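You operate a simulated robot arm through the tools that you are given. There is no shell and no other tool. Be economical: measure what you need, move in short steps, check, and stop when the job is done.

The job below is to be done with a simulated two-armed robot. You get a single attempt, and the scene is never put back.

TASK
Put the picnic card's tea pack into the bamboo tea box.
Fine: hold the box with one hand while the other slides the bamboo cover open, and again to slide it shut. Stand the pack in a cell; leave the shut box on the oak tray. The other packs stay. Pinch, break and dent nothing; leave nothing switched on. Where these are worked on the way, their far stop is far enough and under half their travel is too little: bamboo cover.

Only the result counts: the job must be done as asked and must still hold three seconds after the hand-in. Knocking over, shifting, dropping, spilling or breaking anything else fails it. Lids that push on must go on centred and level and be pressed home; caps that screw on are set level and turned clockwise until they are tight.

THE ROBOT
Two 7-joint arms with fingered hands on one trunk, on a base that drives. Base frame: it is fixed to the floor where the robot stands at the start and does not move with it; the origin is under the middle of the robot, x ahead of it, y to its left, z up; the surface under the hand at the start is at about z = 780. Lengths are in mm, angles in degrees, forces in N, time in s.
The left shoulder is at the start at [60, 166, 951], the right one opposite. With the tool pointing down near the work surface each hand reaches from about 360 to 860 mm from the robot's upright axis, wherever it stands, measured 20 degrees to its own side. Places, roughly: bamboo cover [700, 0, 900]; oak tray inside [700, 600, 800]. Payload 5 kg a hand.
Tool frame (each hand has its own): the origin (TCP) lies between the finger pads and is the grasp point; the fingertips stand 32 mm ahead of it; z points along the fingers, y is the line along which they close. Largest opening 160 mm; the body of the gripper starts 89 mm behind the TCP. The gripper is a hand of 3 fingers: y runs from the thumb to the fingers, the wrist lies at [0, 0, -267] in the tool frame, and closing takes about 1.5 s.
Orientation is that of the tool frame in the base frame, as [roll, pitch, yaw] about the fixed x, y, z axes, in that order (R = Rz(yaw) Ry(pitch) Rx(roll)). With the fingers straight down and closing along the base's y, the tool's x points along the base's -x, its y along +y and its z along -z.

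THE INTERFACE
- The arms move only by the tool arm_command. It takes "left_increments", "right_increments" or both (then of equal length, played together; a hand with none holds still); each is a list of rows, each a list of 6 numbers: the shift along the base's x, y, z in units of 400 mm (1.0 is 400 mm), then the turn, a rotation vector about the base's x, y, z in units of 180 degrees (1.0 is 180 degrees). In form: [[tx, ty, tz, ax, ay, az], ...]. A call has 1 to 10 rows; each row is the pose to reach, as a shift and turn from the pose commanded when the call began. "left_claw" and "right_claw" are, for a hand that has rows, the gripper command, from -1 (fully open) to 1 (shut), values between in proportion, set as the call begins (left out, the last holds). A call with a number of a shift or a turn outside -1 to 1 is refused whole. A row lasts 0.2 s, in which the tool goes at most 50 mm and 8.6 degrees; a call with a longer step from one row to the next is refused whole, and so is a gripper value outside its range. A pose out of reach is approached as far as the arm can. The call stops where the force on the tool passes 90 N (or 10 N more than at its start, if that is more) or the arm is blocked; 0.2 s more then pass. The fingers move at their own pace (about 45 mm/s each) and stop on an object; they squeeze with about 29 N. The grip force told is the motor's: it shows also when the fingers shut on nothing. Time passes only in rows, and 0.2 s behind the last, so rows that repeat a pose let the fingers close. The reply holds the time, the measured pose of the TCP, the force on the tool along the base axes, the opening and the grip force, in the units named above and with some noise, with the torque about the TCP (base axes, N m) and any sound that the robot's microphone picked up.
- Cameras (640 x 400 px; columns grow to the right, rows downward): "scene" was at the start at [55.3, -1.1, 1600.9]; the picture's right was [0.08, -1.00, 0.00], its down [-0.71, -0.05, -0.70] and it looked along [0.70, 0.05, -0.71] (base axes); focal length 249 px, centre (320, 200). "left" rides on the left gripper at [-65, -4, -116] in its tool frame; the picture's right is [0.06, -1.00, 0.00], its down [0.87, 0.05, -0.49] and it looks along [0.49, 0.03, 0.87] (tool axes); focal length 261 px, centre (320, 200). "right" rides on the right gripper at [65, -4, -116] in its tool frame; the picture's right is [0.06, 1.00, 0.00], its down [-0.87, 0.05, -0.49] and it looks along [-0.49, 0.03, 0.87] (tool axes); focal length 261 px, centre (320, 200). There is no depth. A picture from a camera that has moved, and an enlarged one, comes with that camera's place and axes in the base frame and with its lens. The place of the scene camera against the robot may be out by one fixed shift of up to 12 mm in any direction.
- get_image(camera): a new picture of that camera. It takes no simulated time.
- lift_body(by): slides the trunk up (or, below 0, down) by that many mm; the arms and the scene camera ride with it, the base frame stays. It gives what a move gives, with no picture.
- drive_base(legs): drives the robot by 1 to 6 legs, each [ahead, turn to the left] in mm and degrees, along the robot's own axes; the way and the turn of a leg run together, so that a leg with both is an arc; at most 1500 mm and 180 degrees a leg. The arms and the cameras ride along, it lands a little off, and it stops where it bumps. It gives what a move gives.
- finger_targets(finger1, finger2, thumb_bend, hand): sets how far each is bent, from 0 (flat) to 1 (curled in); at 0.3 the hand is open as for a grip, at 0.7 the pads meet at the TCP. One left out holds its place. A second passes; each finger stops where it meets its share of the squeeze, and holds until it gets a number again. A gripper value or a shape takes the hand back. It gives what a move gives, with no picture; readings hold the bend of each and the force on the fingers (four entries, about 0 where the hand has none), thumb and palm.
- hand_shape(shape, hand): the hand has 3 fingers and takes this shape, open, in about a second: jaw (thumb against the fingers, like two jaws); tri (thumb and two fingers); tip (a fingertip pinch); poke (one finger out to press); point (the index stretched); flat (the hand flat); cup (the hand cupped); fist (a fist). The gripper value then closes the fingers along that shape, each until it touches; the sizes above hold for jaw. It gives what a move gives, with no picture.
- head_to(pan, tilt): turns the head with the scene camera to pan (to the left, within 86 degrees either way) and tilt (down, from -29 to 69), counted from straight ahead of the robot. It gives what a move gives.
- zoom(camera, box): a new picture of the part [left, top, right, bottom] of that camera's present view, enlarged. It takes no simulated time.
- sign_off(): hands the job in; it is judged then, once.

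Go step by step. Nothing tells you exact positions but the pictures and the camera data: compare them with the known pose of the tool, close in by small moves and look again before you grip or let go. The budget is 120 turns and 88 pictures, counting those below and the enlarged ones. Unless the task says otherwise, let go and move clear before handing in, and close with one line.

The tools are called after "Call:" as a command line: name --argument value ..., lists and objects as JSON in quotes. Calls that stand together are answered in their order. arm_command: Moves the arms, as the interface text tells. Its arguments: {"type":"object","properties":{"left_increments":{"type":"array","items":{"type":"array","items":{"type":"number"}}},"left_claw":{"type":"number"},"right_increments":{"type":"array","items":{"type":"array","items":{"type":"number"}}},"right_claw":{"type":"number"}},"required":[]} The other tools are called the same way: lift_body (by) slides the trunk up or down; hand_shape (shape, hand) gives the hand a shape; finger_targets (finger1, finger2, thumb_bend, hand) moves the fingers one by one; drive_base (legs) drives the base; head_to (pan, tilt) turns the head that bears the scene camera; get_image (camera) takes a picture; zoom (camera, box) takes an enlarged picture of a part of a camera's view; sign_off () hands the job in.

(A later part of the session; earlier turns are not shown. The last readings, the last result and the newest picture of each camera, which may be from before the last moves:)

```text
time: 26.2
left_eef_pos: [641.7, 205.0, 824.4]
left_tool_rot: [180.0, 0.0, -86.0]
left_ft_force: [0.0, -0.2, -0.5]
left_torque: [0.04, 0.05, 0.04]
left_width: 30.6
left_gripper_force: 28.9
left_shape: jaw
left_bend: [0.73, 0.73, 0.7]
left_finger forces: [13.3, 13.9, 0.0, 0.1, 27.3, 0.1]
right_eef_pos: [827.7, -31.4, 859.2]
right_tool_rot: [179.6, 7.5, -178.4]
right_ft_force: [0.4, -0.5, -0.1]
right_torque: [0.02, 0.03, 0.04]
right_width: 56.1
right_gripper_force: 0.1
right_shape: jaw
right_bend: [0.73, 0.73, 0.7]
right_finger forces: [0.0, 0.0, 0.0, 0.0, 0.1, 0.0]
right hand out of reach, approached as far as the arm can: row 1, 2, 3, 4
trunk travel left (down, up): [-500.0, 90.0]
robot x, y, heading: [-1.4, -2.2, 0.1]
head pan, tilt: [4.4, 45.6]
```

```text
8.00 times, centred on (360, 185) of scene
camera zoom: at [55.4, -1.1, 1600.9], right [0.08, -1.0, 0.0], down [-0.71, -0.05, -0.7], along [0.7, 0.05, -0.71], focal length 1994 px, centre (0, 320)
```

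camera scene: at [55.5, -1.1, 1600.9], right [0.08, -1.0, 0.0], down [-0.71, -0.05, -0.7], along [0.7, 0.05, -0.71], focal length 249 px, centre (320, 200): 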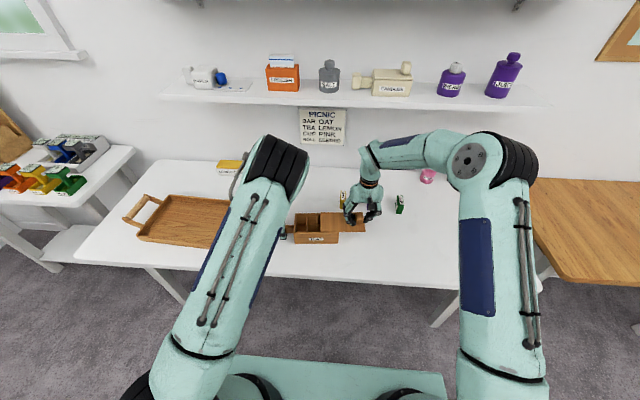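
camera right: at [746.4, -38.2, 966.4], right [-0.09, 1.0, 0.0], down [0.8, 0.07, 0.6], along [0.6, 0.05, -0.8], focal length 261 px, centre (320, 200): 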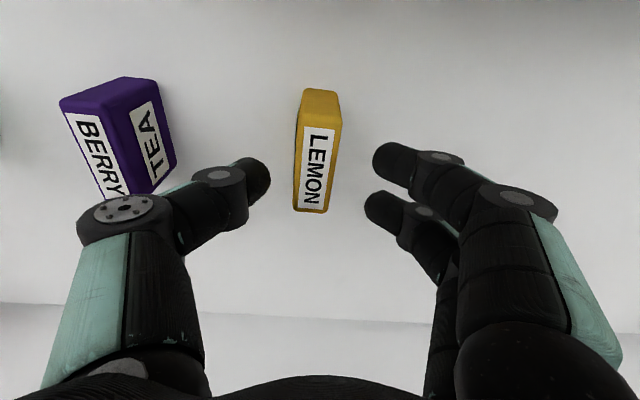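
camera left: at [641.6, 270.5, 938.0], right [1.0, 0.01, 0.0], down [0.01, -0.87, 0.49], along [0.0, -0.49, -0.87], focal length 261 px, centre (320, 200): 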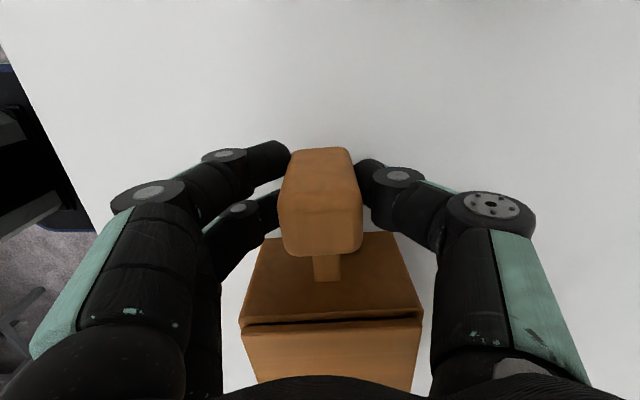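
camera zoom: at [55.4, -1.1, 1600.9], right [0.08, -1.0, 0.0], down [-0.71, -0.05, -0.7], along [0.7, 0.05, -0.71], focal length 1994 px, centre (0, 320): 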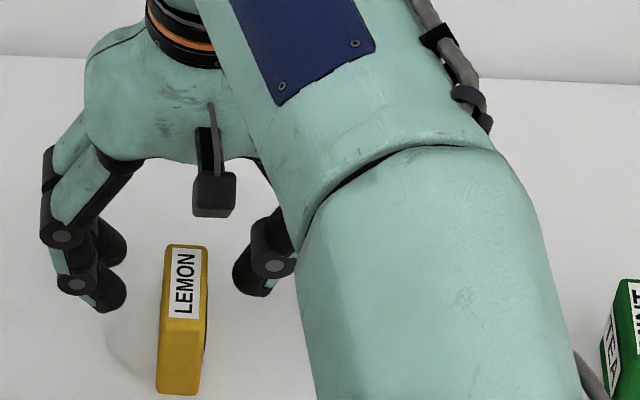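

The pack centre is ~3 mm to the -y side of the TCP; I'll correct, then close.

Call:
arm_command --right_increments '[[-0.008, -0.004, 0, 0, 0, 0], [-0.015, -0.008, 0, 0, 0, 0], [-0.015, -0.008, 0, 0, 0, 0]]'

Call:
zoom --camera "right" --box '[190, 60, 450, 240]'

```text
time: 27.0
left_eef_pos: [641.7, 204.5, 825.6]
left_tool_rot: [-179.9, 0.0, -86.0]
left_ft_force: [0.4, 1.1, 0.0]
left_torque: [-0.01, 0.05, 0.03]
left_width: 30.2
left_gripper_force: 29.2
left_shape: jaw
left_bend: [0.73, 0.73, 0.7]
left_finger forces: [13.2, 13.9, 0.0, 0.0, 27.3, 0.1]
right_eef_pos: [827.6, -34.1, 860.8]
right_tool_rot: [179.6, 7.6, -178.4]
right_ft_force: [0.4, -0.3, 0.8]
right_torque: [0.0, -0.01, -0.01]
right_width: 56.2
right_gripper_force: 0.1
right_shape: jaw
right_bend: [0.73, 0.73, 0.7]
right_finger forces: [0.0, 0.1, 0.1, 0.0, 0.0, 0.0]
right hand out of reach, approached as far as the arm can: row 1, 2, 3
trunk travel left (down, up): [-500.0, 90.0]
robot x, y, heading: [0.5, -0.3, -0.3]
head pan, tilt: [4.4, 45.6]
```

```text
2.22 times, centred on (320, 150) of right
camera zoom: at [747.0, -40.5, 966.5], right [-0.09, 1.0, 0.0], down [0.8, 0.07, 0.6], along [0.6, 0.05, -0.8], focal length 579 px, centre (320, 311)
```

zoom: 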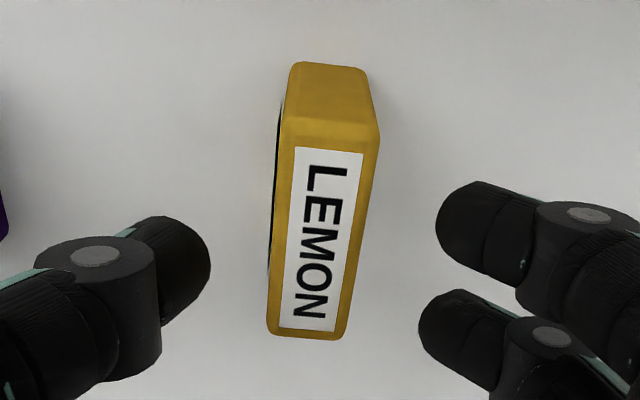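

Nearly centred; I'll shift back ~8 mm in x so both fingers have full pack behind them, then close.

Call:
arm_command --right_increments '[[-0.02, 0, 0, 0, 0, 0], [-0.035, 0, 0, 0, 0, 0], [-0.035, 0, 0, 0, 0, 0]]'

Call:
zoom --camera "right" --box '[190, 60, 450, 240]'

```text
time: 27.8
left_eef_pos: [641.5, 204.5, 823.6]
left_tool_rot: [180.0, 0.0, -86.0]
left_ft_force: [-0.3, -0.6, 0.5]
left_torque: [0.0, 0.05, -0.01]
left_width: 30.2
left_gripper_force: 29.0
left_shape: jaw
left_bend: [0.73, 0.73, 0.7]
left_finger forces: [13.3, 13.9, 0.0, 0.0, 27.4, 0.1]
right_eef_pos: [826.7, -30.1, 863.1]
right_tool_rot: [179.6, 7.4, -178.4]
right_ft_force: [0.1, 0.0, 0.6]
right_torque: [0.0, -0.04, 0.01]
right_width: 56.2
right_gripper_force: 0.1
right_shape: jaw
right_bend: [0.73, 0.73, 0.7]
right_finger forces: [0.0, 0.0, 0.1, 0.1, 0.1, 0.1]
right hand out of reach, approached as far as the arm can: row 1, 2, 3
trunk travel left (down, up): [-500.0, 90.0]
robot x, y, heading: [-1.3, -3.1, -0.2]
head pan, tilt: [4.4, 45.6]
```

```text
2.22 times, centred on (320, 150) of right
camera zoom: at [746.1, -37.0, 966.9], right [-0.09, 1.0, 0.0], down [0.8, 0.07, 0.6], along [0.6, 0.05, -0.8], focal length 579 px, centre (320, 311)
```

zoom: 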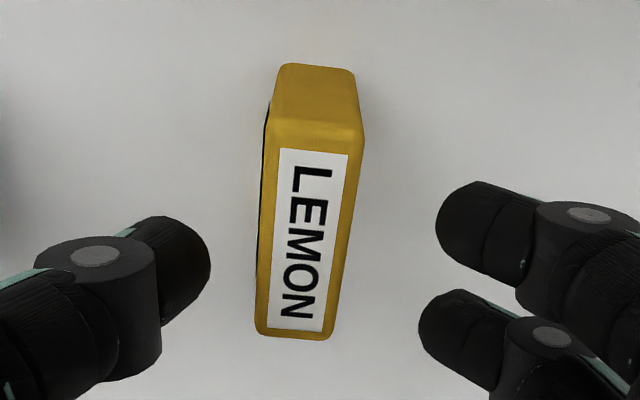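

The arm seems limited by the lean here; I'll reduce the lean by 2° while going to x≈820, y≈-34.

Call:
arm_command --right_increments '[[-0.008, -0.006, 0, 0, 0.006, 0], [-0.016, -0.011, -0.004, 0, 0.012, 0], [-0.016, -0.011, -0.006, 0, 0.012, 0]]'

Call:
zoom --camera "right" --box '[190, 60, 450, 240]'

```text
time: 28.6
left_eef_pos: [642.1, 204.3, 823.9]
left_tool_rot: [180.0, 0.0, -85.9]
left_ft_force: [0.3, 0.5, -0.1]
left_torque: [0.03, 0.06, 0.02]
left_width: 30.4
left_gripper_force: 29.1
left_shape: jaw
left_bend: [0.73, 0.73, 0.7]
left_finger forces: [13.4, 13.9, 0.1, 0.0, 27.3, 0.1]
right_eef_pos: [820.7, -35.5, 857.9]
right_tool_rot: [179.5, 5.4, -178.4]
right_ft_force: [0.0, -0.7, -0.8]
right_torque: [-0.02, 0.01, -0.04]
right_width: 56.2
right_gripper_force: 0.0
right_shape: jaw
right_bend: [0.73, 0.73, 0.7]
right_finger forces: [0.1, 0.0, 0.0, 0.1, 0.0, 0.0]
trunk travel left (down, up): [-500.0, 90.0]
robot x, y, heading: [-0.7, -0.4, 0.0]
head pan, tilt: [4.4, 45.6]
```

```text
2.22 times, centred on (320, 150) of right
camera zoom: at [743.6, -41.9, 967.0], right [-0.09, 1.0, 0.0], down [0.82, 0.07, 0.57], along [0.57, 0.05, -0.82], focal length 579 px, centre (320, 311)
```

zoom: 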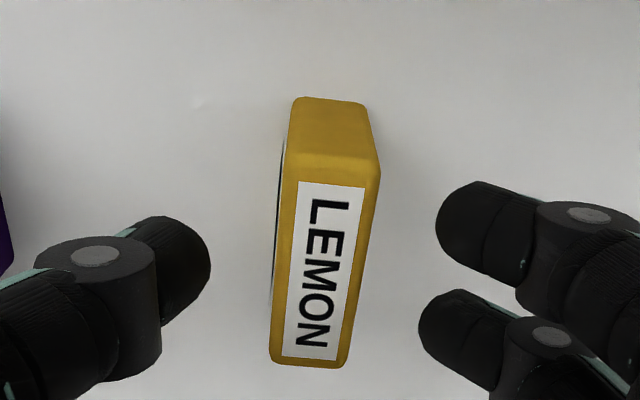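

Centred now and within reach. Closing gently.

Call:
arm_command --right_increments '[[0, 0, 0, 0, 0, 0], [0, 0, 0, 0, 0, 0], [0, 0, 0, 0, 0, 0], [0, 0, 0, 0, 0, 0], [0, 0, 0, 0, 0, 0]]' --right_claw 0.8

Call:
zoom --camera "right" --box '[190, 60, 450, 240]'

```text
time: 29.8
left_eef_pos: [641.8, 205.4, 825.6]
left_tool_rot: [179.9, 0.1, -86.0]
left_ft_force: [0.7, -0.1, -0.3]
left_torque: [-0.02, 0.02, -0.01]
left_width: 30.5
left_gripper_force: 28.8
left_shape: jaw
left_bend: [0.73, 0.73, 0.7]
left_finger forces: [13.3, 13.9, 0.1, 0.0, 27.2, 0.1]
right_eef_pos: [820.9, -35.0, 859.1]
right_tool_rot: [179.5, 5.5, -178.3]
right_ft_force: [1.1, -0.2, 0.0]
right_torque: [0.01, -0.06, -0.04]
right_width: 18.1
right_gripper_force: 28.7
right_shape: jaw
right_bend: [0.72, 0.72, 0.7]
right_finger forces: [12.5, 11.7, 0.1, 0.0, 24.0, 0.1]
trunk travel left (down, up): [-500.0, 90.0]
robot x, y, heading: [1.1, 1.0, -0.2]
head pan, tilt: [4.4, 45.6]
```

```text
2.22 times, centred on (320, 150) of right
camera zoom: at [743.6, -41.9, 967.0], right [-0.09, 1.0, 0.0], down [0.82, 0.07, 0.57], along [0.57, 0.05, -0.82], focal length 579 px, centre (320, 311)
```

zoom: 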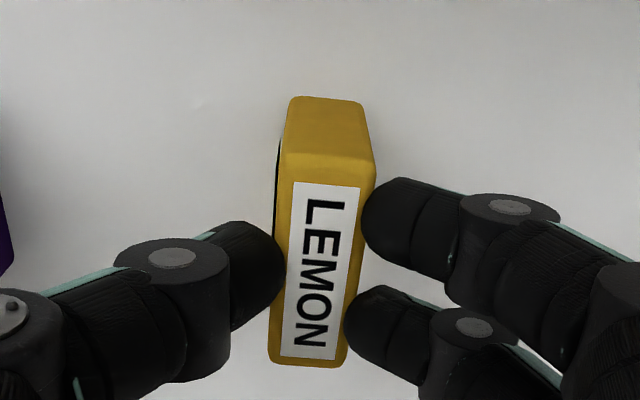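

Pack is held (18 mm, ~24 N on each side). Lift it, retreating, and carry it high to above cell 2, with a 2.5° yaw to match the box.

Call:
arm_command --right_increments '[[0, 0, 0.03, 0, 0, 0], [-0.02, 0, 0.1, 0, 0, 0], [-0.06, 0, 0.2, 0, 0, 0], [-0.12, 0.02, 0.29, 0, 0, 0], [-0.2, 0.08, 0.29, 0, 0, 0.007], [-0.28, 0.14, 0.29, 0, 0, 0.014], [-0.36, 0.2, 0.29, 0, 0, 0.014], [-0.41, 0.26, 0.29, 0, 0, 0.014], [-0.4275, 0.3025, 0.29, 0, 0, 0.014], [-0.4275, 0.3025, 0.29, 0, 0, 0.014]]'

Call:
get_image --camera "right"

Call:
zoom --camera "scene" --box '[260, 150, 388, 250]'

```text
time: 32.0
left_eef_pos: [643.5, 205.3, 824.3]
left_tool_rot: [180.0, 0.0, -86.0]
left_ft_force: [0.2, 0.1, -0.4]
left_torque: [0.03, 0.05, 0.01]
left_width: 30.3
left_gripper_force: 29.1
left_shape: jaw
left_bend: [0.73, 0.73, 0.7]
left_finger forces: [13.3, 13.9, 0.0, 0.0, 27.3, 0.0]
right_eef_pos: [739.8, 125.1, 994.8]
right_tool_rot: [179.5, 5.3, -175.8]
right_ft_force: [0.3, -0.2, 0.3]
right_torque: [-0.02, 0.01, -0.04]
right_width: 18.3
right_gripper_force: 29.3
right_shape: jaw
right_bend: [0.72, 0.72, 0.7]
right_finger forces: [12.7, 11.4, 0.1, 0.0, 23.3, 0.1]
right hand out of reach, approached as far as the arm can: row 3, 4, 5, 6, 7, 8, 9, 10
trunk travel left (down, up): [-500.0, 90.0]
robot x, y, heading: [3.3, -2.2, 0.0]
head pan, tilt: [4.4, 45.6]
```

```text
52 pictures are left
camera right: at [664.6, 115.9, 1102.6], right [-0.13, 0.99, 0.0], down [0.81, 0.11, 0.57], along [0.57, 0.08, -0.82], focal length 261 px, centre (320, 200)
```

right: 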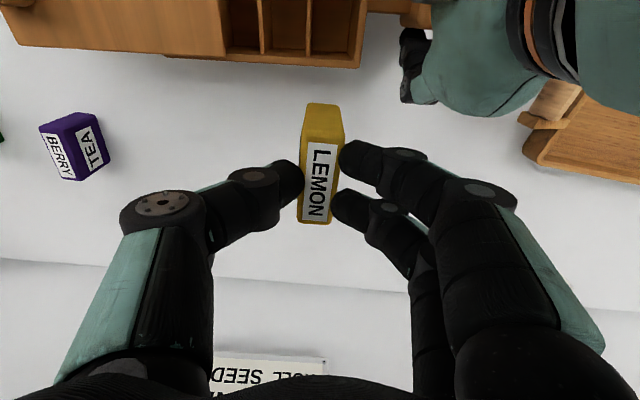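

```text
4.00 times, centred on (324, 200) of scene
camera zoom: at [55.6, -1.3, 1600.9], right [0.08, -1.0, 0.0], down [-0.71, -0.05, -0.7], along [0.7, 0.05, -0.71], focal length 997 px, centre (304, 200)
```

zoom: 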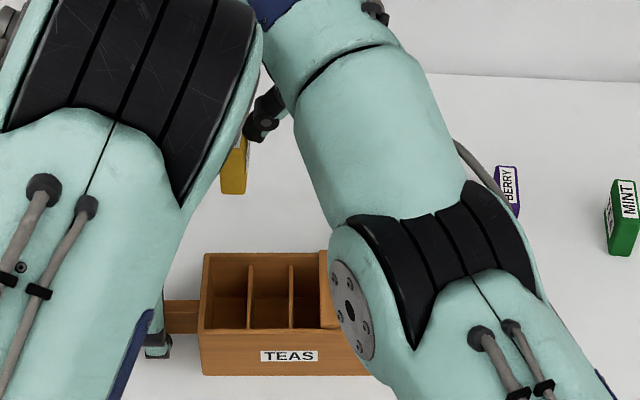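

The lean isn't reachable close to the body; I'll bring the hand upright again (pack then leans only ~5°, and the cell is 84 mm long that way), moving to above cell 2.

Call:
arm_command --right_increments '[[-0.03, -0.04, 0, 0, 0.01, 0], [-0.08, -0.08, -0.01, 0, 0.02, 0], [-0.14, -0.0975, -0.03, 0, 0.03, 0], [-0.19, -0.0975, -0.05, 0, 0.03, 0], [-0.2245, -0.0975, -0.05, 0, 0.03, 0], [-0.2245, -0.0975, -0.05, 0, 0.03, 0]]'

Call:
get_image --camera "right"

```text
time: 33.4
left_eef_pos: [641.7, 204.8, 824.6]
left_tool_rot: [-180.0, 0.0, -86.0]
left_ft_force: [0.3, -0.2, 0.0]
left_torque: [-0.04, 0.03, 0.05]
left_width: 30.3
left_gripper_force: 29.3
left_shape: jaw
left_bend: [0.73, 0.73, 0.7]
left_finger forces: [13.4, 13.8, 0.0, 0.0, 27.3, 0.0]
right_eef_pos: [719.9, 120.5, 987.7]
right_tool_rot: [179.3, 0.0, -175.9]
right_ft_force: [-1.2, -0.1, -0.1]
right_torque: [-0.02, -0.03, 0.01]
right_width: 18.1
right_gripper_force: 28.9
right_shape: jaw
right_bend: [0.72, 0.72, 0.7]
right_finger forces: [12.6, 11.3, 0.0, 0.0, 23.4, 0.1]
right hand out of reach, approached as far as the arm can: row 1, 2, 3, 4, 5, 6
trunk travel left (down, up): [-500.0, 90.0]
robot x, y, heading: [0.7, -1.8, -0.0]
head pan, tilt: [4.4, 45.6]
```

```text
50 pictures are left
camera right: at [654.0, 110.8, 1102.2], right [-0.13, 0.99, 0.01], down [0.86, 0.11, 0.49], along [0.48, 0.08, -0.87], focal length 261 px, centre (320, 200)
```

right: 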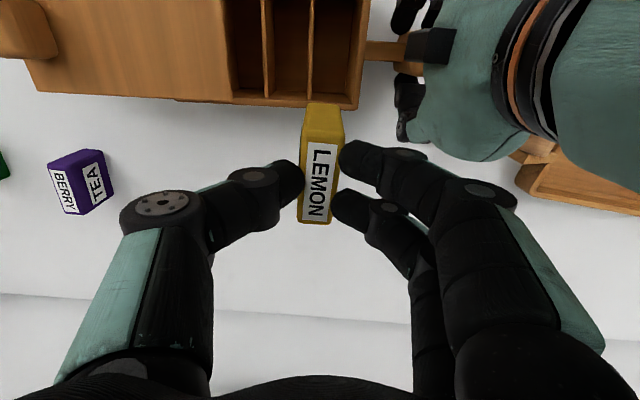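

The arm got into an awkward posture. I'll go back via the posture that worked earlier, around (640,20,1017).

Call:
arm_command --right_increments '[[0.0, -0.1, 0.03, 0, 0, 0], [-0.04, -0.19, 0.06, 0, 0, 0], [-0.1, -0.25, 0.0725, 0, 0, 0], [-0.17, -0.25, 0.0725, 0, 0, 0], [-0.2, -0.25, 0.0725, 0, 0, 0], [-0.2, -0.25, 0.0725, 0, 0, 0]]'

```text
time: 34.8
left_eef_pos: [642.0, 205.0, 823.1]
left_tool_rot: [180.0, 0.0, -86.0]
left_ft_force: [0.6, 0.7, -0.3]
left_torque: [0.01, 0.05, 0.01]
left_width: 30.2
left_gripper_force: 29.2
left_shape: jaw
left_bend: [0.73, 0.73, 0.7]
left_finger forces: [13.3, 13.8, 0.0, 0.0, 27.4, 0.0]
right_eef_pos: [736.6, 56.9, 1036.6]
right_tool_rot: [179.2, -0.1, -175.9]
right_ft_force: [0.7, 0.2, -0.1]
right_torque: [0.02, 0.02, -0.04]
right_width: 18.4
right_gripper_force: 28.7
right_shape: jaw
right_bend: [0.72, 0.72, 0.7]
right_finger forces: [12.6, 11.4, 0.0, 0.1, 23.4, 0.0]
right hand out of reach, approached as far as the arm can: row 1, 2, 3, 4, 5, 6
trunk travel left (down, up): [-500.0, 90.0]
robot x, y, heading: [2.2, -0.5, 0.0]
head pan, tilt: [4.4, 45.6]
```

The right arm is stuck in an odd configuration; let me look at it.

Call:
get_image --camera "scene"

```text
49 pictures are left
camera scene: at [55.7, -1.1, 1600.9], right [0.08, -1.0, 0.0], down [-0.71, -0.05, -0.7], along [0.7, 0.05, -0.71], focal length 249 px, centre (320, 200)
```

scene: 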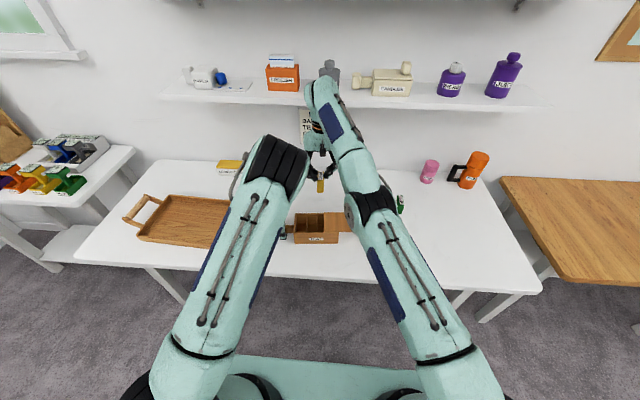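

The arm is almost straight (a stretch singularity). I'll try a radial pull-in with a bit of wrist rolling to bend the elbow.

Call:
arm_command --right_increments '[[-0.03, -0.01, -0.015, 0, 0.03, 0], [-0.06, -0.02, -0.03, 0, 0.05, 0], [-0.09, -0.03, -0.045, 0.02, 0.06, 0], [-0.12, -0.04, -0.06, 0.04, 0.05, 0], [-0.15, -0.05, -0.075, 0.05, 0.03, 0], [-0.17, -0.06, -0.09, 0.03, 0.01, 0], [-0.19, -0.07, -0.1, 0.01, 0, 0], [-0.2, -0.07, -0.11, 0, 0, 0], [-0.2, -0.07, -0.11, 0, 0, 0]]'

```text
time: 36.8
left_eef_pos: [642.6, 206.1, 823.4]
left_tool_rot: [-180.0, -0.1, -86.1]
left_ft_force: [0.5, 0.7, -0.1]
left_torque: [0.0, 0.01, 0.02]
left_width: 30.2
left_gripper_force: 29.1
left_shape: jaw
left_bend: [0.73, 0.73, 0.7]
left_finger forces: [13.3, 14.0, 0.0, 0.0, 27.4, 0.1]
right_eef_pos: [661.1, 28.2, 992.3]
right_tool_rot: [179.2, 0.0, -175.9]
right_ft_force: [-0.5, -0.3, 0.0]
right_torque: [0.0, -0.03, -0.01]
right_width: 18.0
right_gripper_force: 29.6
right_shape: jaw
right_bend: [0.72, 0.72, 0.7]
right_finger forces: [12.4, 11.1, 0.0, 0.0, 22.5, 0.1]
right hand out of reach, approached as far as the arm can: row 1, 2
trunk travel left (down, up): [-500.0, 90.0]
robot x, y, heading: [1.7, 1.5, -0.1]
head pan, tilt: [4.4, 45.6]
```

Free again, at (661,28,992). Over cell 2 the two hands would nearly touch, so the left releases the lug and backs off for the insertion.

Call:
arm_command --left_increments '[[0, 0, 0, 0, 0, 0], [0, 0, 0, 0, 0, 0], [0, 0, 0, 0, 0, 0], [0, 0, 0, 0, 0, 0], [0, 0, 0.03, 0, 0, 0], [0, 0, 0.1, 0, 0, 0], [0, 0.05, 0.2, 0, 0, 0], [0, 0.15, 0.28, 0, 0, 0], [0, 0.25, 0.3, 0, 0, 0], [0, 0.25, 0.3, 0, 0, 0]]' --left_claw -0.4

Call:
get_image --camera "left"

Call:
get_image --camera "right"

```text
refused: row 8 steps farther than a row can; nothing moved
```

```text
48 pictures are left
camera left: at [641.7, 270.6, 938.1], right [1.0, 0.01, 0.0], down [0.01, -0.87, 0.49], along [0.0, -0.49, -0.87], focal length 261 px, centre (320, 200)
```

left: 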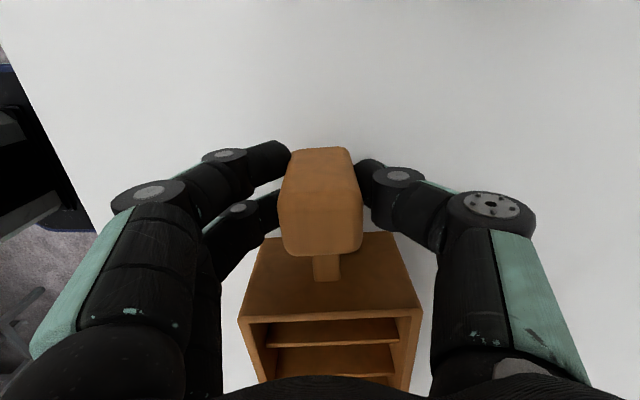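

```text
47 pictures are left
camera right: at [595.3, 19.5, 1107.1], right [-0.13, 0.99, 0.01], down [0.86, 0.11, 0.49], along [0.49, 0.08, -0.87], focal length 261 px, centre (320, 200)
```

right: 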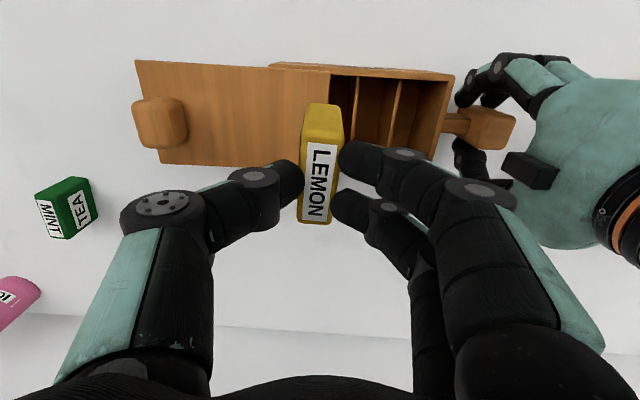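

That call was refused for a long step; repeating with shorter steps.

Call:
arm_command --left_increments '[[0, 0, 0, 0, 0, 0], [0, 0, 0, 0, 0, 0], [0, 0, 0, 0, 0, 0], [0, 0, 0, 0, 0, 0], [0, 0, 0.03, 0, 0, 0], [0, 0, 0.1, 0, 0, 0], [0, 0.05, 0.2, 0, 0, 0], [0, 0.13, 0.28, 0, 0, 0], [0, 0.23, 0.3, 0, 0, 0], [0, 0.23, 0.3, 0, 0, 0]]' --left_claw -0.4

Call:
arm_command --right_increments '[[-0.01, 0.05, 0, 0, -0.01, 0], [-0.015, 0.1, -0.02, 0, -0.02, 0], [-0.02, 0.14, -0.05, 0, -0.03, 0], [-0.02, 0.1425, -0.06, 0, -0.03, 0], [-0.02, 0.1425, -0.06, 0, -0.03, 0]]'

Call:
get_image --camera "right"

Call:
get_image --camera "left"

```text
time: 39.0
left_eef_pos: [641.3, 298.9, 946.7]
left_tool_rot: [-179.9, 0.0, -86.1]
left_ft_force: [0.2, 0.6, 0.2]
left_torque: [0.01, -0.02, -0.03]
left_width: 111.4
left_gripper_force: 0.1
left_shape: jaw
left_bend: [0.67, 0.67, 0.64]
left_finger forces: [0.0, 0.0, 0.0, 0.0, 0.0, 0.0]
right_eef_pos: [661.0, 29.2, 993.0]
right_tool_rot: [179.1, 0.1, -175.9]
right_ft_force: [0.2, -0.1, -0.2]
right_torque: [0.02, -0.01, 0.03]
right_width: 17.8
right_gripper_force: 28.9
right_shape: jaw
right_bend: [0.72, 0.72, 0.7]
right_finger forces: [12.4, 10.9, 0.1, 0.1, 22.5, 0.0]
trunk travel left (down, up): [-500.0, 90.0]
robot x, y, heading: [-1.9, -1.3, 0.2]
head pan, tilt: [4.4, 45.6]
```

```text
time: 40.2
left_eef_pos: [640.8, 299.3, 946.5]
left_tool_rot: [-180.0, 0.0, -86.0]
left_ft_force: [-0.9, -0.1, -0.4]
left_torque: [0.01, -0.03, 0.01]
left_width: 111.7
left_gripper_force: 0.1
left_shape: jaw
left_bend: [0.67, 0.67, 0.64]
left_finger forces: [0.0, 0.1, 0.1, 0.1, 0.0, 0.0]
right_eef_pos: [652.2, 86.1, 967.0]
right_tool_rot: [179.6, 5.6, -175.9]
right_ft_force: [-0.3, -0.2, 0.3]
right_torque: [-0.04, 0.02, 0.0]
right_width: 17.9
right_gripper_force: 28.7
right_shape: jaw
right_bend: [0.72, 0.72, 0.7]
right_finger forces: [12.3, 10.9, 0.1, 0.0, 22.5, 0.1]
trunk travel left (down, up): [-500.0, 90.0]
robot x, y, heading: [-0.5, 3.1, -0.1]
head pan, tilt: [4.4, 45.6]
```

```text
46 pictures are left
camera right: at [576.4, 75.8, 1076.0], right [-0.13, 0.99, 0.0], down [0.81, 0.11, 0.57], along [0.57, 0.08, -0.82], focal length 261 px, centre (320, 200)
```

right: 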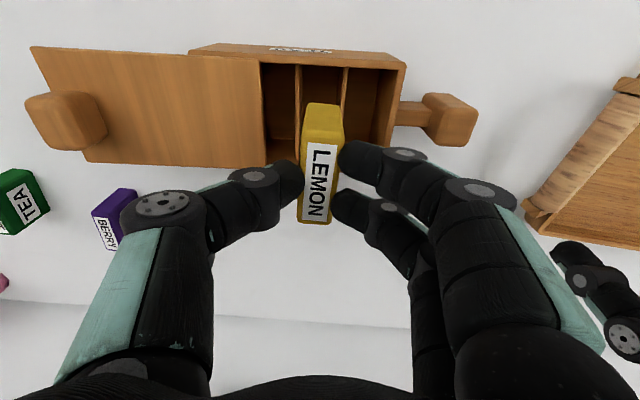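

```text
45 pictures are left
camera left: at [640.7, 364.4, 1059.8], right [1.0, 0.01, 0.0], down [0.01, -0.87, 0.49], along [0.0, -0.49, -0.87], focal length 261 px, centre (320, 200)
```

left: 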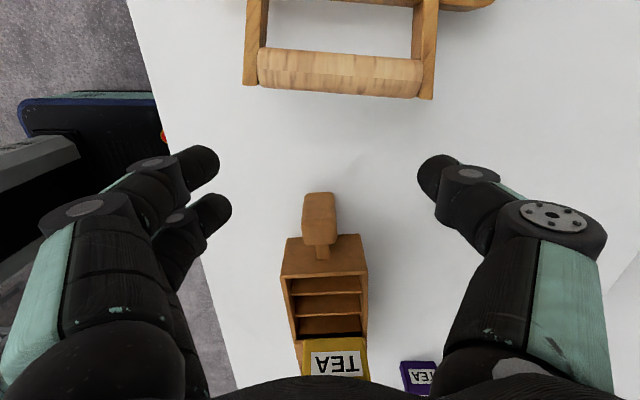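

The pack is upright above cell 2, aligned in y; I'll shift 6 mm in -x and lower until its bottom is inside the cell, watching forces.

Call:
arm_command --right_increments '[[-0.015, 0, -0.03, 0, 0, 0], [-0.015, 0, -0.06, 0, 0, 0], [-0.015, 0, -0.09, 0, 0, 0], [-0.015, 0, -0.11, 0, 0, 0], [-0.015, 0, -0.11, 0, 0, 0]]'

Call:
zoom --camera "right" --box '[220, 20, 476, 180]'

Call:
zoom --camera "left" --box '[240, 180, 480, 330]'

```text
time: 41.4
left_eef_pos: [640.6, 300.3, 946.1]
left_tool_rot: [179.9, 0.0, -86.1]
left_ft_force: [0.0, 0.0, -0.4]
left_torque: [0.0, -0.01, 0.02]
left_width: 111.7
left_gripper_force: 0.0
left_shape: jaw
left_bend: [0.67, 0.67, 0.64]
left_finger forces: [0.1, 0.0, 0.1, 0.0, 0.0, 0.0]
right_eef_pos: [646.5, 84.6, 925.1]
right_tool_rot: [179.5, 5.6, -175.8]
right_ft_force: [-0.1, 0.5, 0.1]
right_torque: [-0.01, 0.04, 0.02]
right_width: 17.9
right_gripper_force: 28.3
right_shape: jaw
right_bend: [0.72, 0.72, 0.7]
right_finger forces: [12.4, 10.9, 0.1, 0.1, 22.4, 0.0]
trunk travel left (down, up): [-500.0, 90.0]
robot x, y, heading: [0.9, 1.8, -0.3]
head pan, tilt: [4.4, 45.6]
```

```text
2.50 times, centred on (348, 100) of right
camera zoom: at [571.4, 75.5, 1032.5], right [-0.14, 0.99, 0.0], down [0.81, 0.11, 0.57], along [0.57, 0.08, -0.82], focal length 652 px, centre (250, 450)
```

zoom: 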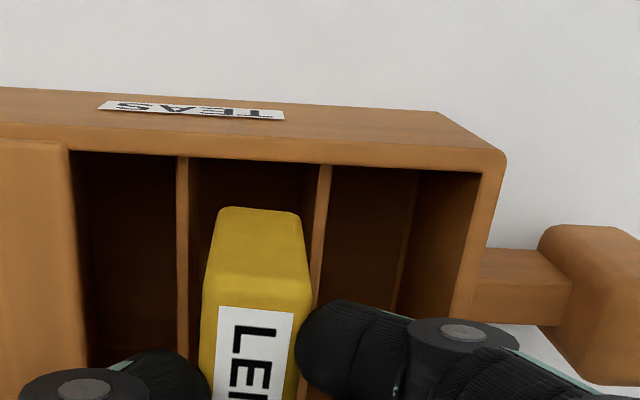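

```text
2.67 times, centred on (360, 255) of left
camera zoom: at [640.7, 364.4, 1059.8], right [1.0, 0.01, 0.0], down [0.01, -0.87, 0.49], along [0.0, -0.49, -0.87], focal length 695 px, centre (213, 53)
```

zoom: 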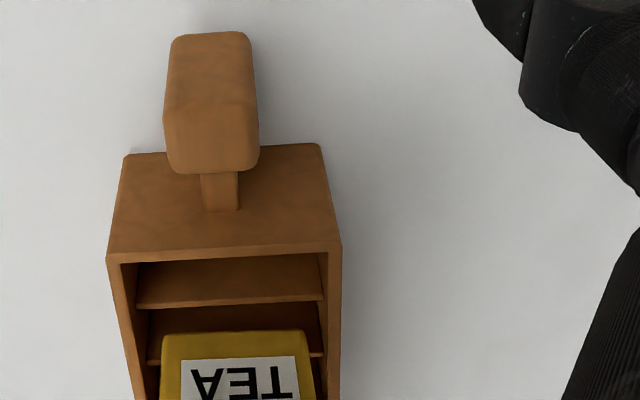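

Combining both views, the dividers' tops are at z≈833, about 13 mm below a standing pack's top, so I can set the pack down instead of dropping it. Shift -2 mm in y and lower.

Call:
arm_command --right_increments '[[0, -0.005, -0.02, 0, 0, 0], [0, -0.005, -0.05, 0, 0, 0], [0, -0.005, -0.08, 0, 0, 0], [0, -0.005, -0.1, 0, 0, 0], [0, -0.005, -0.1, 0, 0, 0]]'

Call:
zoom --camera "right" --box '[220, 20, 476, 180]'

Call:
zoom --camera "left" --box '[240, 180, 480, 330]'

```text
time: 42.6
left_eef_pos: [640.9, 298.4, 944.7]
left_tool_rot: [179.9, 0.0, -86.0]
left_ft_force: [-0.2, -0.3, -0.5]
left_torque: [0.01, 0.01, -0.01]
left_width: 111.5
left_gripper_force: 0.1
left_shape: jaw
left_bend: [0.67, 0.67, 0.64]
left_finger forces: [0.0, 0.0, 0.0, 0.0, 0.0, 0.0]
right_eef_pos: [647.6, 82.9, 884.0]
right_tool_rot: [179.5, 5.6, -175.9]
right_ft_force: [-0.5, -0.7, 0.2]
right_torque: [0.01, -0.01, 0.0]
right_width: 18.0
right_gripper_force: 29.1
right_shape: jaw
right_bend: [0.72, 0.72, 0.7]
right_finger forces: [12.4, 10.9, 0.1, 0.0, 22.3, 0.0]
trunk travel left (down, up): [-500.0, 90.0]
robot x, y, heading: [-1.9, -1.1, 0.1]
head pan, tilt: [4.4, 45.6]
```

```text
2.50 times, centred on (348, 100) of right
camera zoom: at [571.1, 73.6, 992.6], right [-0.13, 0.99, 0.0], down [0.81, 0.11, 0.57], along [0.57, 0.08, -0.82], focal length 652 px, centre (250, 450)
```

zoom: 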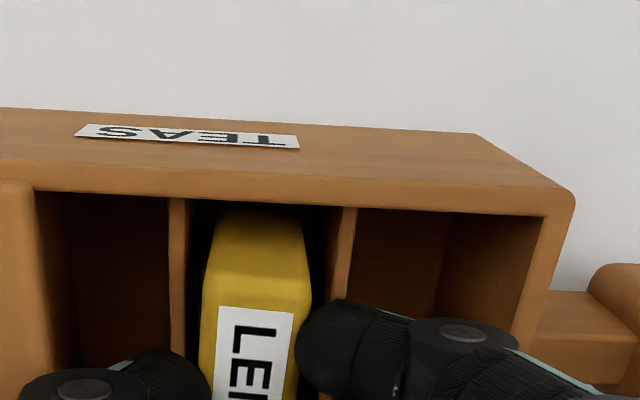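

```text
2.67 times, centred on (360, 255) of left
camera zoom: at [640.7, 364.4, 1059.8], right [1.0, 0.01, 0.0], down [0.01, -0.87, 0.49], along [0.0, -0.49, -0.87], focal length 695 px, centre (213, 53)
```

zoom: 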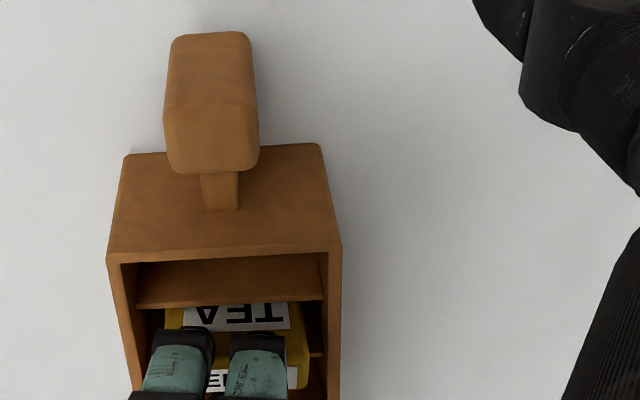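

Well centred in the cell with no contact. Lower slowly the last ~10 mm, watching for the floor.

Call:
arm_command --right_increments '[[0, 0, -0.006, 0, 0, 0], [0, 0, -0.012, 0, 0, 0], [0, 0, -0.017, 0, 0, 0], [0, 0, -0.017, 0, 0, 0]]'

Call:
arm_command --right_increments '[[0, 0, -0.004, 0, 0, 0], [0, 0, -0.008, 0, 0, 0], [0, 0, -0.008, 0, 0, 0]]'

```text
time: 43.6
left_eef_pos: [641.0, 297.6, 945.8]
left_tool_rot: [-180.0, 0.0, -86.1]
left_ft_force: [0.0, -0.6, -0.4]
left_torque: [-0.01, 0.03, -0.01]
left_width: 111.6
left_gripper_force: 0.1
left_shape: jaw
left_bend: [0.67, 0.67, 0.64]
left_finger forces: [0.1, 0.0, 0.0, 0.0, 0.1, 0.0]
right_eef_pos: [648.3, 82.8, 876.6]
right_tool_rot: [179.5, 5.3, -175.8]
right_ft_force: [-0.3, -0.2, 0.0]
right_torque: [-0.03, 0.01, 0.0]
right_width: 17.8
right_gripper_force: 28.6
right_shape: jaw
right_bend: [0.72, 0.72, 0.7]
right_finger forces: [12.4, 10.8, 0.0, 0.1, 22.3, 0.1]
trunk travel left (down, up): [-500.0, 90.0]
robot x, y, heading: [1.5, -3.1, 0.1]
head pan, tilt: [4.4, 45.6]
```

```text
time: 44.4
left_eef_pos: [640.7, 298.3, 946.1]
left_tool_rot: [180.0, -0.1, -86.0]
left_ft_force: [-0.8, 0.7, 0.0]
left_torque: [-0.04, 0.03, -0.02]
left_width: 111.6
left_gripper_force: 0.1
left_shape: jaw
left_bend: [0.67, 0.67, 0.64]
left_finger forces: [0.0, 0.0, 0.0, 0.1, 0.1, 0.1]
right_eef_pos: [647.9, 83.4, 872.9]
right_tool_rot: [179.5, 5.4, -175.9]
right_ft_force: [-0.2, -0.2, -0.7]
right_torque: [0.0, -0.01, 0.0]
right_width: 17.8
right_gripper_force: 29.4
right_shape: jaw
right_bend: [0.72, 0.72, 0.7]
right_finger forces: [12.3, 10.9, 0.0, 0.0, 22.3, 0.1]
trunk travel left (down, up): [-500.0, 90.0]
robot x, y, heading: [3.1, 0.6, -0.1]
head pan, tilt: [4.4, 45.6]
```

No contact yet; continue in small steps.

Call:
arm_command --right_increments '[[0, 0, -0.004, 0, 0, 0], [0, 0, -0.008, 0, 0, 0], [0, 0, -0.008, 0, 0, 0]]'

Call:
arm_command --right_increments '[[0, 0, -0.003, 0, 0, 0], [0, 0, -0.006, 0, 0, 0], [0, 0, -0.006, 0, 0, 0]]'

Call:
zoom --camera "right" --box '[220, 60, 476, 220]'

Call:
zoom --camera "left" --box '[240, 260, 400, 360]'

```text
time: 45.2
left_eef_pos: [640.3, 298.4, 945.5]
left_tool_rot: [-179.9, 0.0, -85.8]
left_ft_force: [-0.7, -0.8, 0.1]
left_torque: [0.01, -0.03, 0.0]
left_width: 111.6
left_gripper_force: 0.0
left_shape: jaw
left_bend: [0.67, 0.67, 0.64]
left_finger forces: [0.0, 0.1, 0.0, 0.1, 0.1, 0.0]
right_eef_pos: [647.8, 83.2, 870.2]
right_tool_rot: [179.6, 5.6, -175.9]
right_ft_force: [0.1, -0.5, 4.6]
right_torque: [0.06, 0.13, 0.01]
right_width: 18.2
right_gripper_force: 29.6
right_shape: jaw
right_bend: [0.73, 0.72, 0.7]
right_finger forces: [19.2, 11.2, 0.0, 0.0, 23.8, 0.0]
trunk travel left (down, up): [-500.0, 90.0]
robot x, y, heading: [-0.4, -1.7, 0.2]
head pan, tilt: [4.4, 45.6]
```

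```text
time: 46.0
left_eef_pos: [640.7, 298.7, 946.2]
left_tool_rot: [179.9, 0.1, -86.0]
left_ft_force: [0.3, 0.6, 1.2]
left_torque: [0.04, -0.01, 0.0]
left_width: 111.4
left_gripper_force: 0.1
left_shape: jaw
left_bend: [0.67, 0.67, 0.64]
left_finger forces: [0.1, 0.0, 0.0, 0.0, 0.0, 0.0]
right_eef_pos: [646.6, 83.1, 869.2]
right_tool_rot: [179.5, 5.7, -175.9]
right_ft_force: [1.2, -0.5, 11.9]
right_torque: [0.13, 0.19, -0.01]
right_width: 18.1
right_gripper_force: 29.2
right_shape: jaw
right_bend: [0.74, 0.72, 0.7]
right_finger forces: [27.7, 11.9, 0.1, 0.0, 24.9, 0.1]
trunk travel left (down, up): [-500.0, 90.0]
robot x, y, heading: [0.2, -0.5, -0.1]
head pan, tilt: [4.4, 45.6]
```

```text
2.50 times, centred on (348, 140) of right
camera zoom: at [570.9, 74.2, 977.1], right [-0.13, 0.99, 0.0], down [0.81, 0.11, 0.57], along [0.57, 0.08, -0.82], focal length 652 px, centre (250, 350)
```

zoom: 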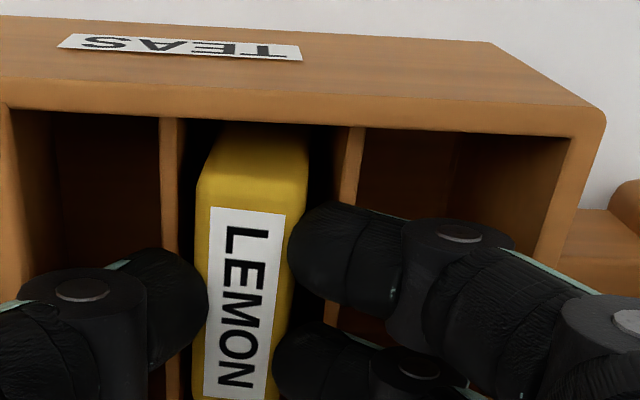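

```text
4.00 times, centred on (320, 310) of left
camera zoom: at [640.3, 364.1, 1060.3], right [1.0, 0.01, 0.0], down [0.01, -0.87, 0.49], along [0.0, -0.49, -0.87], focal length 1043 px, centre (320, -240)
```

zoom: 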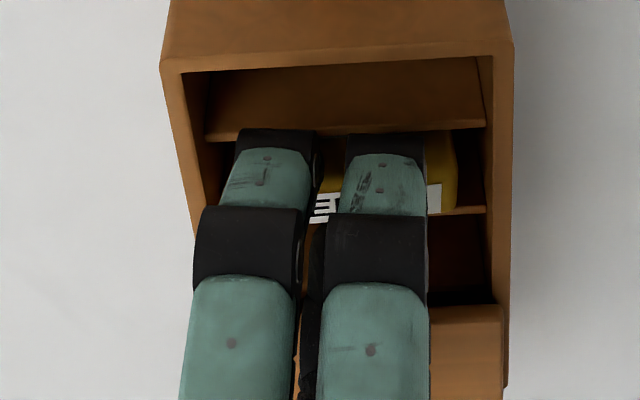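

A fingertip has just touched the divider top, so the pack is within a few mm of the floor. Raise 2 mm, open, then lift away.

Call:
arm_command --right_increments '[[0, 0, 0.005, 0, 0, 0], [0, 0, 0.006, 0, 0, 0]]'

Call:
arm_command --right_increments '[[0, 0, 0, 0, 0, 0], [0, 0, 0, 0, 0, 0], [0, 0, 0, 0, 0, 0], [0, 0, 0.02, 0, 0, 0], [0, 0, 0.05, 0, 0, 0], [0, 0, 0.1, 0, 0, 0], [0, 0, 0.2, 0, 0, 0], [0, 0, 0.3, 0, 0, 0], [0, 0, 0.3, 0, 0, 0]]' --right_claw 0.4

Call:
zoom --camera "right" --box '[160, 20, 480, 220]'

Call:
zoom --camera "left" --box '[240, 180, 480, 330]'

```text
time: 46.6
left_eef_pos: [640.9, 298.7, 945.7]
left_tool_rot: [180.0, -0.1, -86.1]
left_ft_force: [0.8, 0.5, -0.5]
left_torque: [-0.03, -0.01, -0.01]
left_width: 111.5
left_gripper_force: 0.0
left_shape: jaw
left_bend: [0.67, 0.67, 0.64]
left_finger forces: [0.0, 0.1, 0.1, 0.0, 0.1, 0.1]
right_eef_pos: [647.8, 84.7, 869.3]
right_tool_rot: [179.6, 5.3, -175.9]
right_ft_force: [-0.6, -1.9, 0.8]
right_torque: [-0.01, 0.07, 0.01]
right_width: 17.9
right_gripper_force: 29.2
right_shape: jaw
right_bend: [0.73, 0.72, 0.7]
right_finger forces: [16.9, 11.9, 0.0, 0.0, 22.6, 0.0]
trunk travel left (down, up): [-500.0, 90.0]
robot x, y, heading: [2.0, 1.8, -0.0]
head pan, tilt: [4.4, 45.6]
```

```text
time: 48.6
left_eef_pos: [640.8, 299.3, 945.1]
left_tool_rot: [179.9, 0.0, -86.0]
left_ft_force: [-0.1, -0.9, 0.1]
left_torque: [-0.01, -0.03, -0.01]
left_width: 111.5
left_gripper_force: 0.1
left_shape: jaw
left_bend: [0.67, 0.67, 0.64]
left_finger forces: [0.1, 0.0, 0.0, 0.0, 0.0, 0.0]
right_eef_pos: [648.4, 86.6, 990.8]
right_tool_rot: [179.6, 5.4, -175.8]
right_ft_force: [0.1, -0.3, -0.2]
right_torque: [0.0, 0.04, 0.01]
right_width: 47.8
right_gripper_force: 0.1
right_shape: jaw
right_bend: [0.73, 0.73, 0.7]
right_finger forces: [0.0, 0.0, 0.1, 0.1, 0.0, 0.0]
trunk travel left (down, up): [-500.0, 90.0]
robot x, y, heading: [-2.6, 2.2, 0.1]
head pan, tilt: [4.4, 45.6]
```

```text
2.00 times, centred on (320, 120) of right
camera zoom: at [573.1, 76.6, 1098.9], right [-0.14, 0.99, 0.0], down [0.81, 0.11, 0.57], along [0.57, 0.08, -0.82], focal length 521 px, centre (320, 360)
```

zoom: 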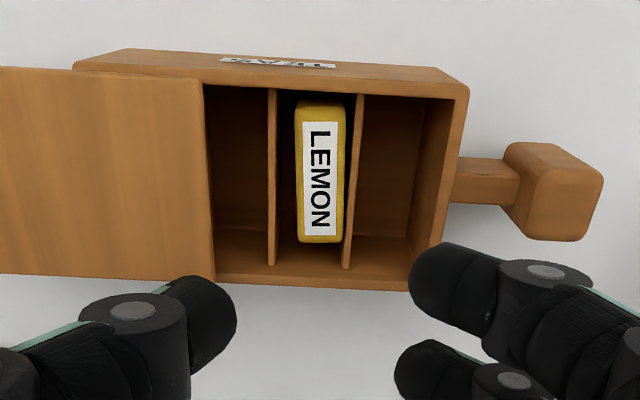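

```text
2.67 times, centred on (360, 255) of left
camera zoom: at [640.9, 364.4, 1059.6], right [1.0, 0.01, 0.0], down [0.01, -0.87, 0.49], along [0.0, -0.49, -0.87], focal length 695 px, centre (213, 53)
```

zoom: 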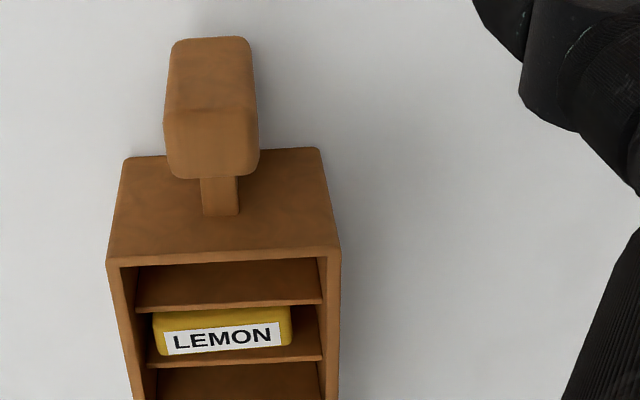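

The LEMON pack stands in cell 2, upright. Now the left regrips the lug, while the right goes back above the knob.

Call:
arm_command --right_increments '[[0.01, -0.08, 0, 0, 0.01, 0], [0.02, -0.18, 0, 0, 0.02, 0], [0.03, -0.28, 0, 0, 0.03, 0], [0.04, -0.38, 0, 0, 0.03, 0], [0.04, -0.46, -0.05, 0, 0.03, 0], [0.04, -0.5025, -0.1, 0, 0.03, 0], [0.04, -0.5025, -0.13, 0, 0.03, 0], [0.04, -0.5025, -0.13, 0, 0.03, 0]]' --right_claw 0.1 --left_increments '[[0, 0, 0, 0, 0, 0], [0, 0, 0, 0, 0, 0], [0, -0.08, 0, 0, 0, 0], [0, -0.16, 0, 0, 0, 0], [0.001, -0.233, 0, 0, 0, 0], [0.001, -0.233, -0.08, 0, 0, 0], [0.001, -0.233, -0.14, 0, 0, 0], [0.001, -0.233, -0.14, 0, 0, 0]]'

Call:
get_image --camera "left"

Call:
get_image --camera "right"

```text
time: 50.4
left_eef_pos: [641.5, 204.1, 890.8]
left_tool_rot: [-179.9, 0.1, -86.0]
left_ft_force: [-0.5, -0.2, 1.0]
left_torque: [0.01, 0.01, 0.0]
left_width: 111.6
left_gripper_force: 0.1
left_shape: jaw
left_bend: [0.67, 0.67, 0.64]
left_finger forces: [0.0, 0.0, 0.0, 0.1, 0.1, 0.0]
right_eef_pos: [663.0, -116.1, 940.5]
right_tool_rot: [179.0, 0.1, -175.9]
right_ft_force: [0.5, 0.9, 0.7]
right_torque: [-0.02, 0.0, 0.04]
right_width: 71.6
right_gripper_force: 0.1
right_shape: jaw
right_bend: [0.73, 0.73, 0.7]
right_finger forces: [0.0, 0.0, 0.0, 0.0, 0.1, 0.0]
trunk travel left (down, up): [-500.0, 90.0]
robot x, y, heading: [-1.3, 6.5, -0.0]
head pan, tilt: [4.4, 45.6]
```

```text
36 pictures are left
camera left: at [641.2, 269.5, 1004.3], right [1.0, 0.01, 0.0], down [0.01, -0.87, 0.49], along [0.0, -0.49, -0.87], focal length 261 px, centre (320, 200)
```

left: 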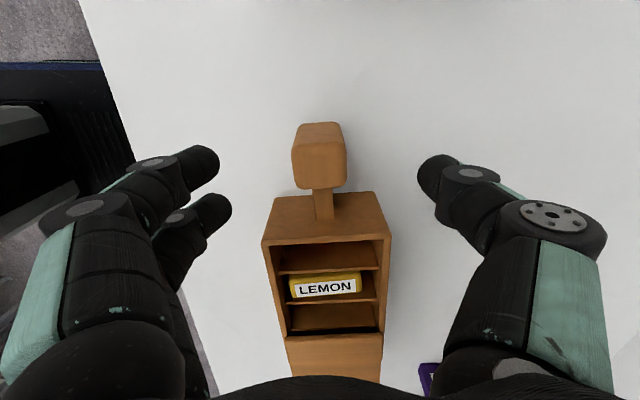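

```text
35 pictures are left
camera right: at [597.2, -124.9, 1054.8], right [-0.13, 0.99, 0.01], down [0.86, 0.11, 0.49], along [0.49, 0.08, -0.87], focal length 261 px, centre (320, 200)
```

right: 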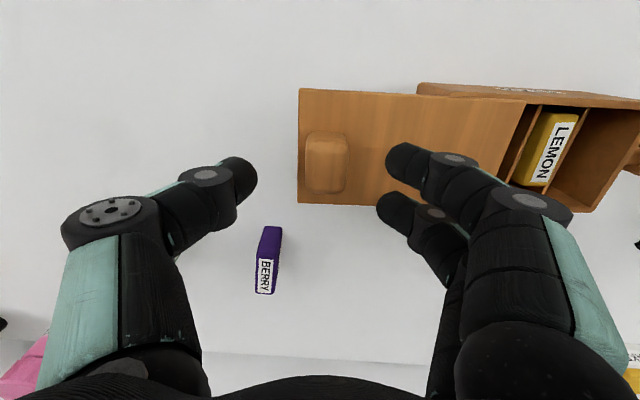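

Left: lower and grip the lug. Right: shift +4.5 mm in y, lower to the knob; then close.

Call:
arm_command --left_increments '[[0, 0, -0.08, 0, 0, 0], [0, 0, -0.166, 0, 0, 0], [0, 0, -0.166, 0, 0, 0]]' --right_increments '[[0, 0.011, 0, 0, 0, 0], [0, 0.011, -0.06, 0, 0, 0], [0, 0.011, -0.121, 0, 0, 0]]'

Call:
arm_command --left_increments '[[0, 0, 0, 0, 0, 0], [0, 0, 0, 0, 0, 0], [0, 0, 0, 0, 0, 0], [0, 0, 0, 0, 0, 0], [0, 0, 0, 0, 0, 0], [0, 0, 0, 0, 0, 0], [0, 0, 0, 0, 0, 0]]' --left_claw 1

Call:
arm_command --right_increments '[[0, 0, 0, 0, 0, 0], [0, 0, 0, 0, 0, 0], [0, 0, 0, 0, 0, 0], [0, 0, 0, 0, 0, 0], [0, 0, 0, 0, 0, 0], [0, 0, 0, 0, 0, 0]]' --right_claw 1

```text
time: 51.2
left_eef_pos: [640.7, 204.0, 822.7]
left_tool_rot: [-180.0, 0.1, -86.0]
left_ft_force: [0.8, -0.2, -0.2]
left_torque: [-0.04, 0.02, 0.02]
left_width: 111.6
left_gripper_force: 0.2
left_shape: jaw
left_bend: [0.67, 0.67, 0.64]
left_finger forces: [0.0, 0.0, 0.0, 0.0, 0.0, 0.1]
right_eef_pos: [662.9, -111.3, 890.4]
right_tool_rot: [179.1, 0.1, -175.9]
right_ft_force: [-0.3, -0.2, 2.6]
right_torque: [0.16, 0.04, 0.02]
right_width: 71.6
right_gripper_force: 0.1
right_shape: jaw
right_bend: [0.73, 0.73, 0.7]
right_finger forces: [1.7, 1.0, 0.0, 0.0, 0.1, 0.1]
trunk travel left (down, up): [-500.0, 90.0]
robot x, y, heading: [-1.1, -1.8, -0.1]
head pan, tilt: [4.4, 45.6]
```

```text
time: 52.8
left_eef_pos: [640.3, 203.3, 822.7]
left_tool_rot: [-179.9, -0.1, -86.0]
left_ft_force: [-0.4, -0.3, 0.1]
left_torque: [0.02, 0.04, -0.01]
left_width: 30.3
left_gripper_force: 29.0
left_shape: jaw
left_bend: [0.73, 0.73, 0.7]
left_finger forces: [13.0, 12.9, 0.1, 0.0, 26.0, 0.0]
right_eef_pos: [662.3, -111.0, 891.1]
right_tool_rot: [179.2, 0.1, -176.0]
right_ft_force: [0.7, -0.1, 4.2]
right_torque: [0.22, 0.01, 0.01]
right_width: 71.7
right_gripper_force: 0.1
right_shape: jaw
right_bend: [0.73, 0.73, 0.7]
right_finger forces: [2.0, 1.8, 0.0, 0.0, 0.0, 0.1]
trunk travel left (down, up): [-500.0, 90.0]
robot x, y, heading: [-2.5, 4.5, 0.1]
head pan, tilt: [4.4, 45.6]
```

```text
time: 54.2
left_eef_pos: [641.2, 205.4, 822.5]
left_tool_rot: [180.0, 0.0, -86.0]
left_ft_force: [0.3, 3.4, -0.4]
left_torque: [0.06, -0.01, 0.0]
left_width: 30.4
left_gripper_force: 28.6
left_shape: jaw
left_bend: [0.73, 0.73, 0.7]
left_finger forces: [12.9, 13.0, 0.0, 0.0, 26.1, 0.0]
right_eef_pos: [663.3, -111.5, 890.3]
right_tool_rot: [179.3, 0.0, -175.9]
right_ft_force: [0.8, -2.7, -0.2]
right_torque: [0.02, -0.02, 0.02]
right_width: 26.4
right_gripper_force: 29.5
right_shape: jaw
right_bend: [0.74, 0.74, 0.7]
right_finger forces: [12.7, 12.8, 0.1, 0.0, 27.4, 0.0]
trunk travel left (down, up): [-500.0, 90.0]
robot x, y, heading: [-1.0, 4.5, -0.0]
head pan, tilt: [4.4, 45.6]
```

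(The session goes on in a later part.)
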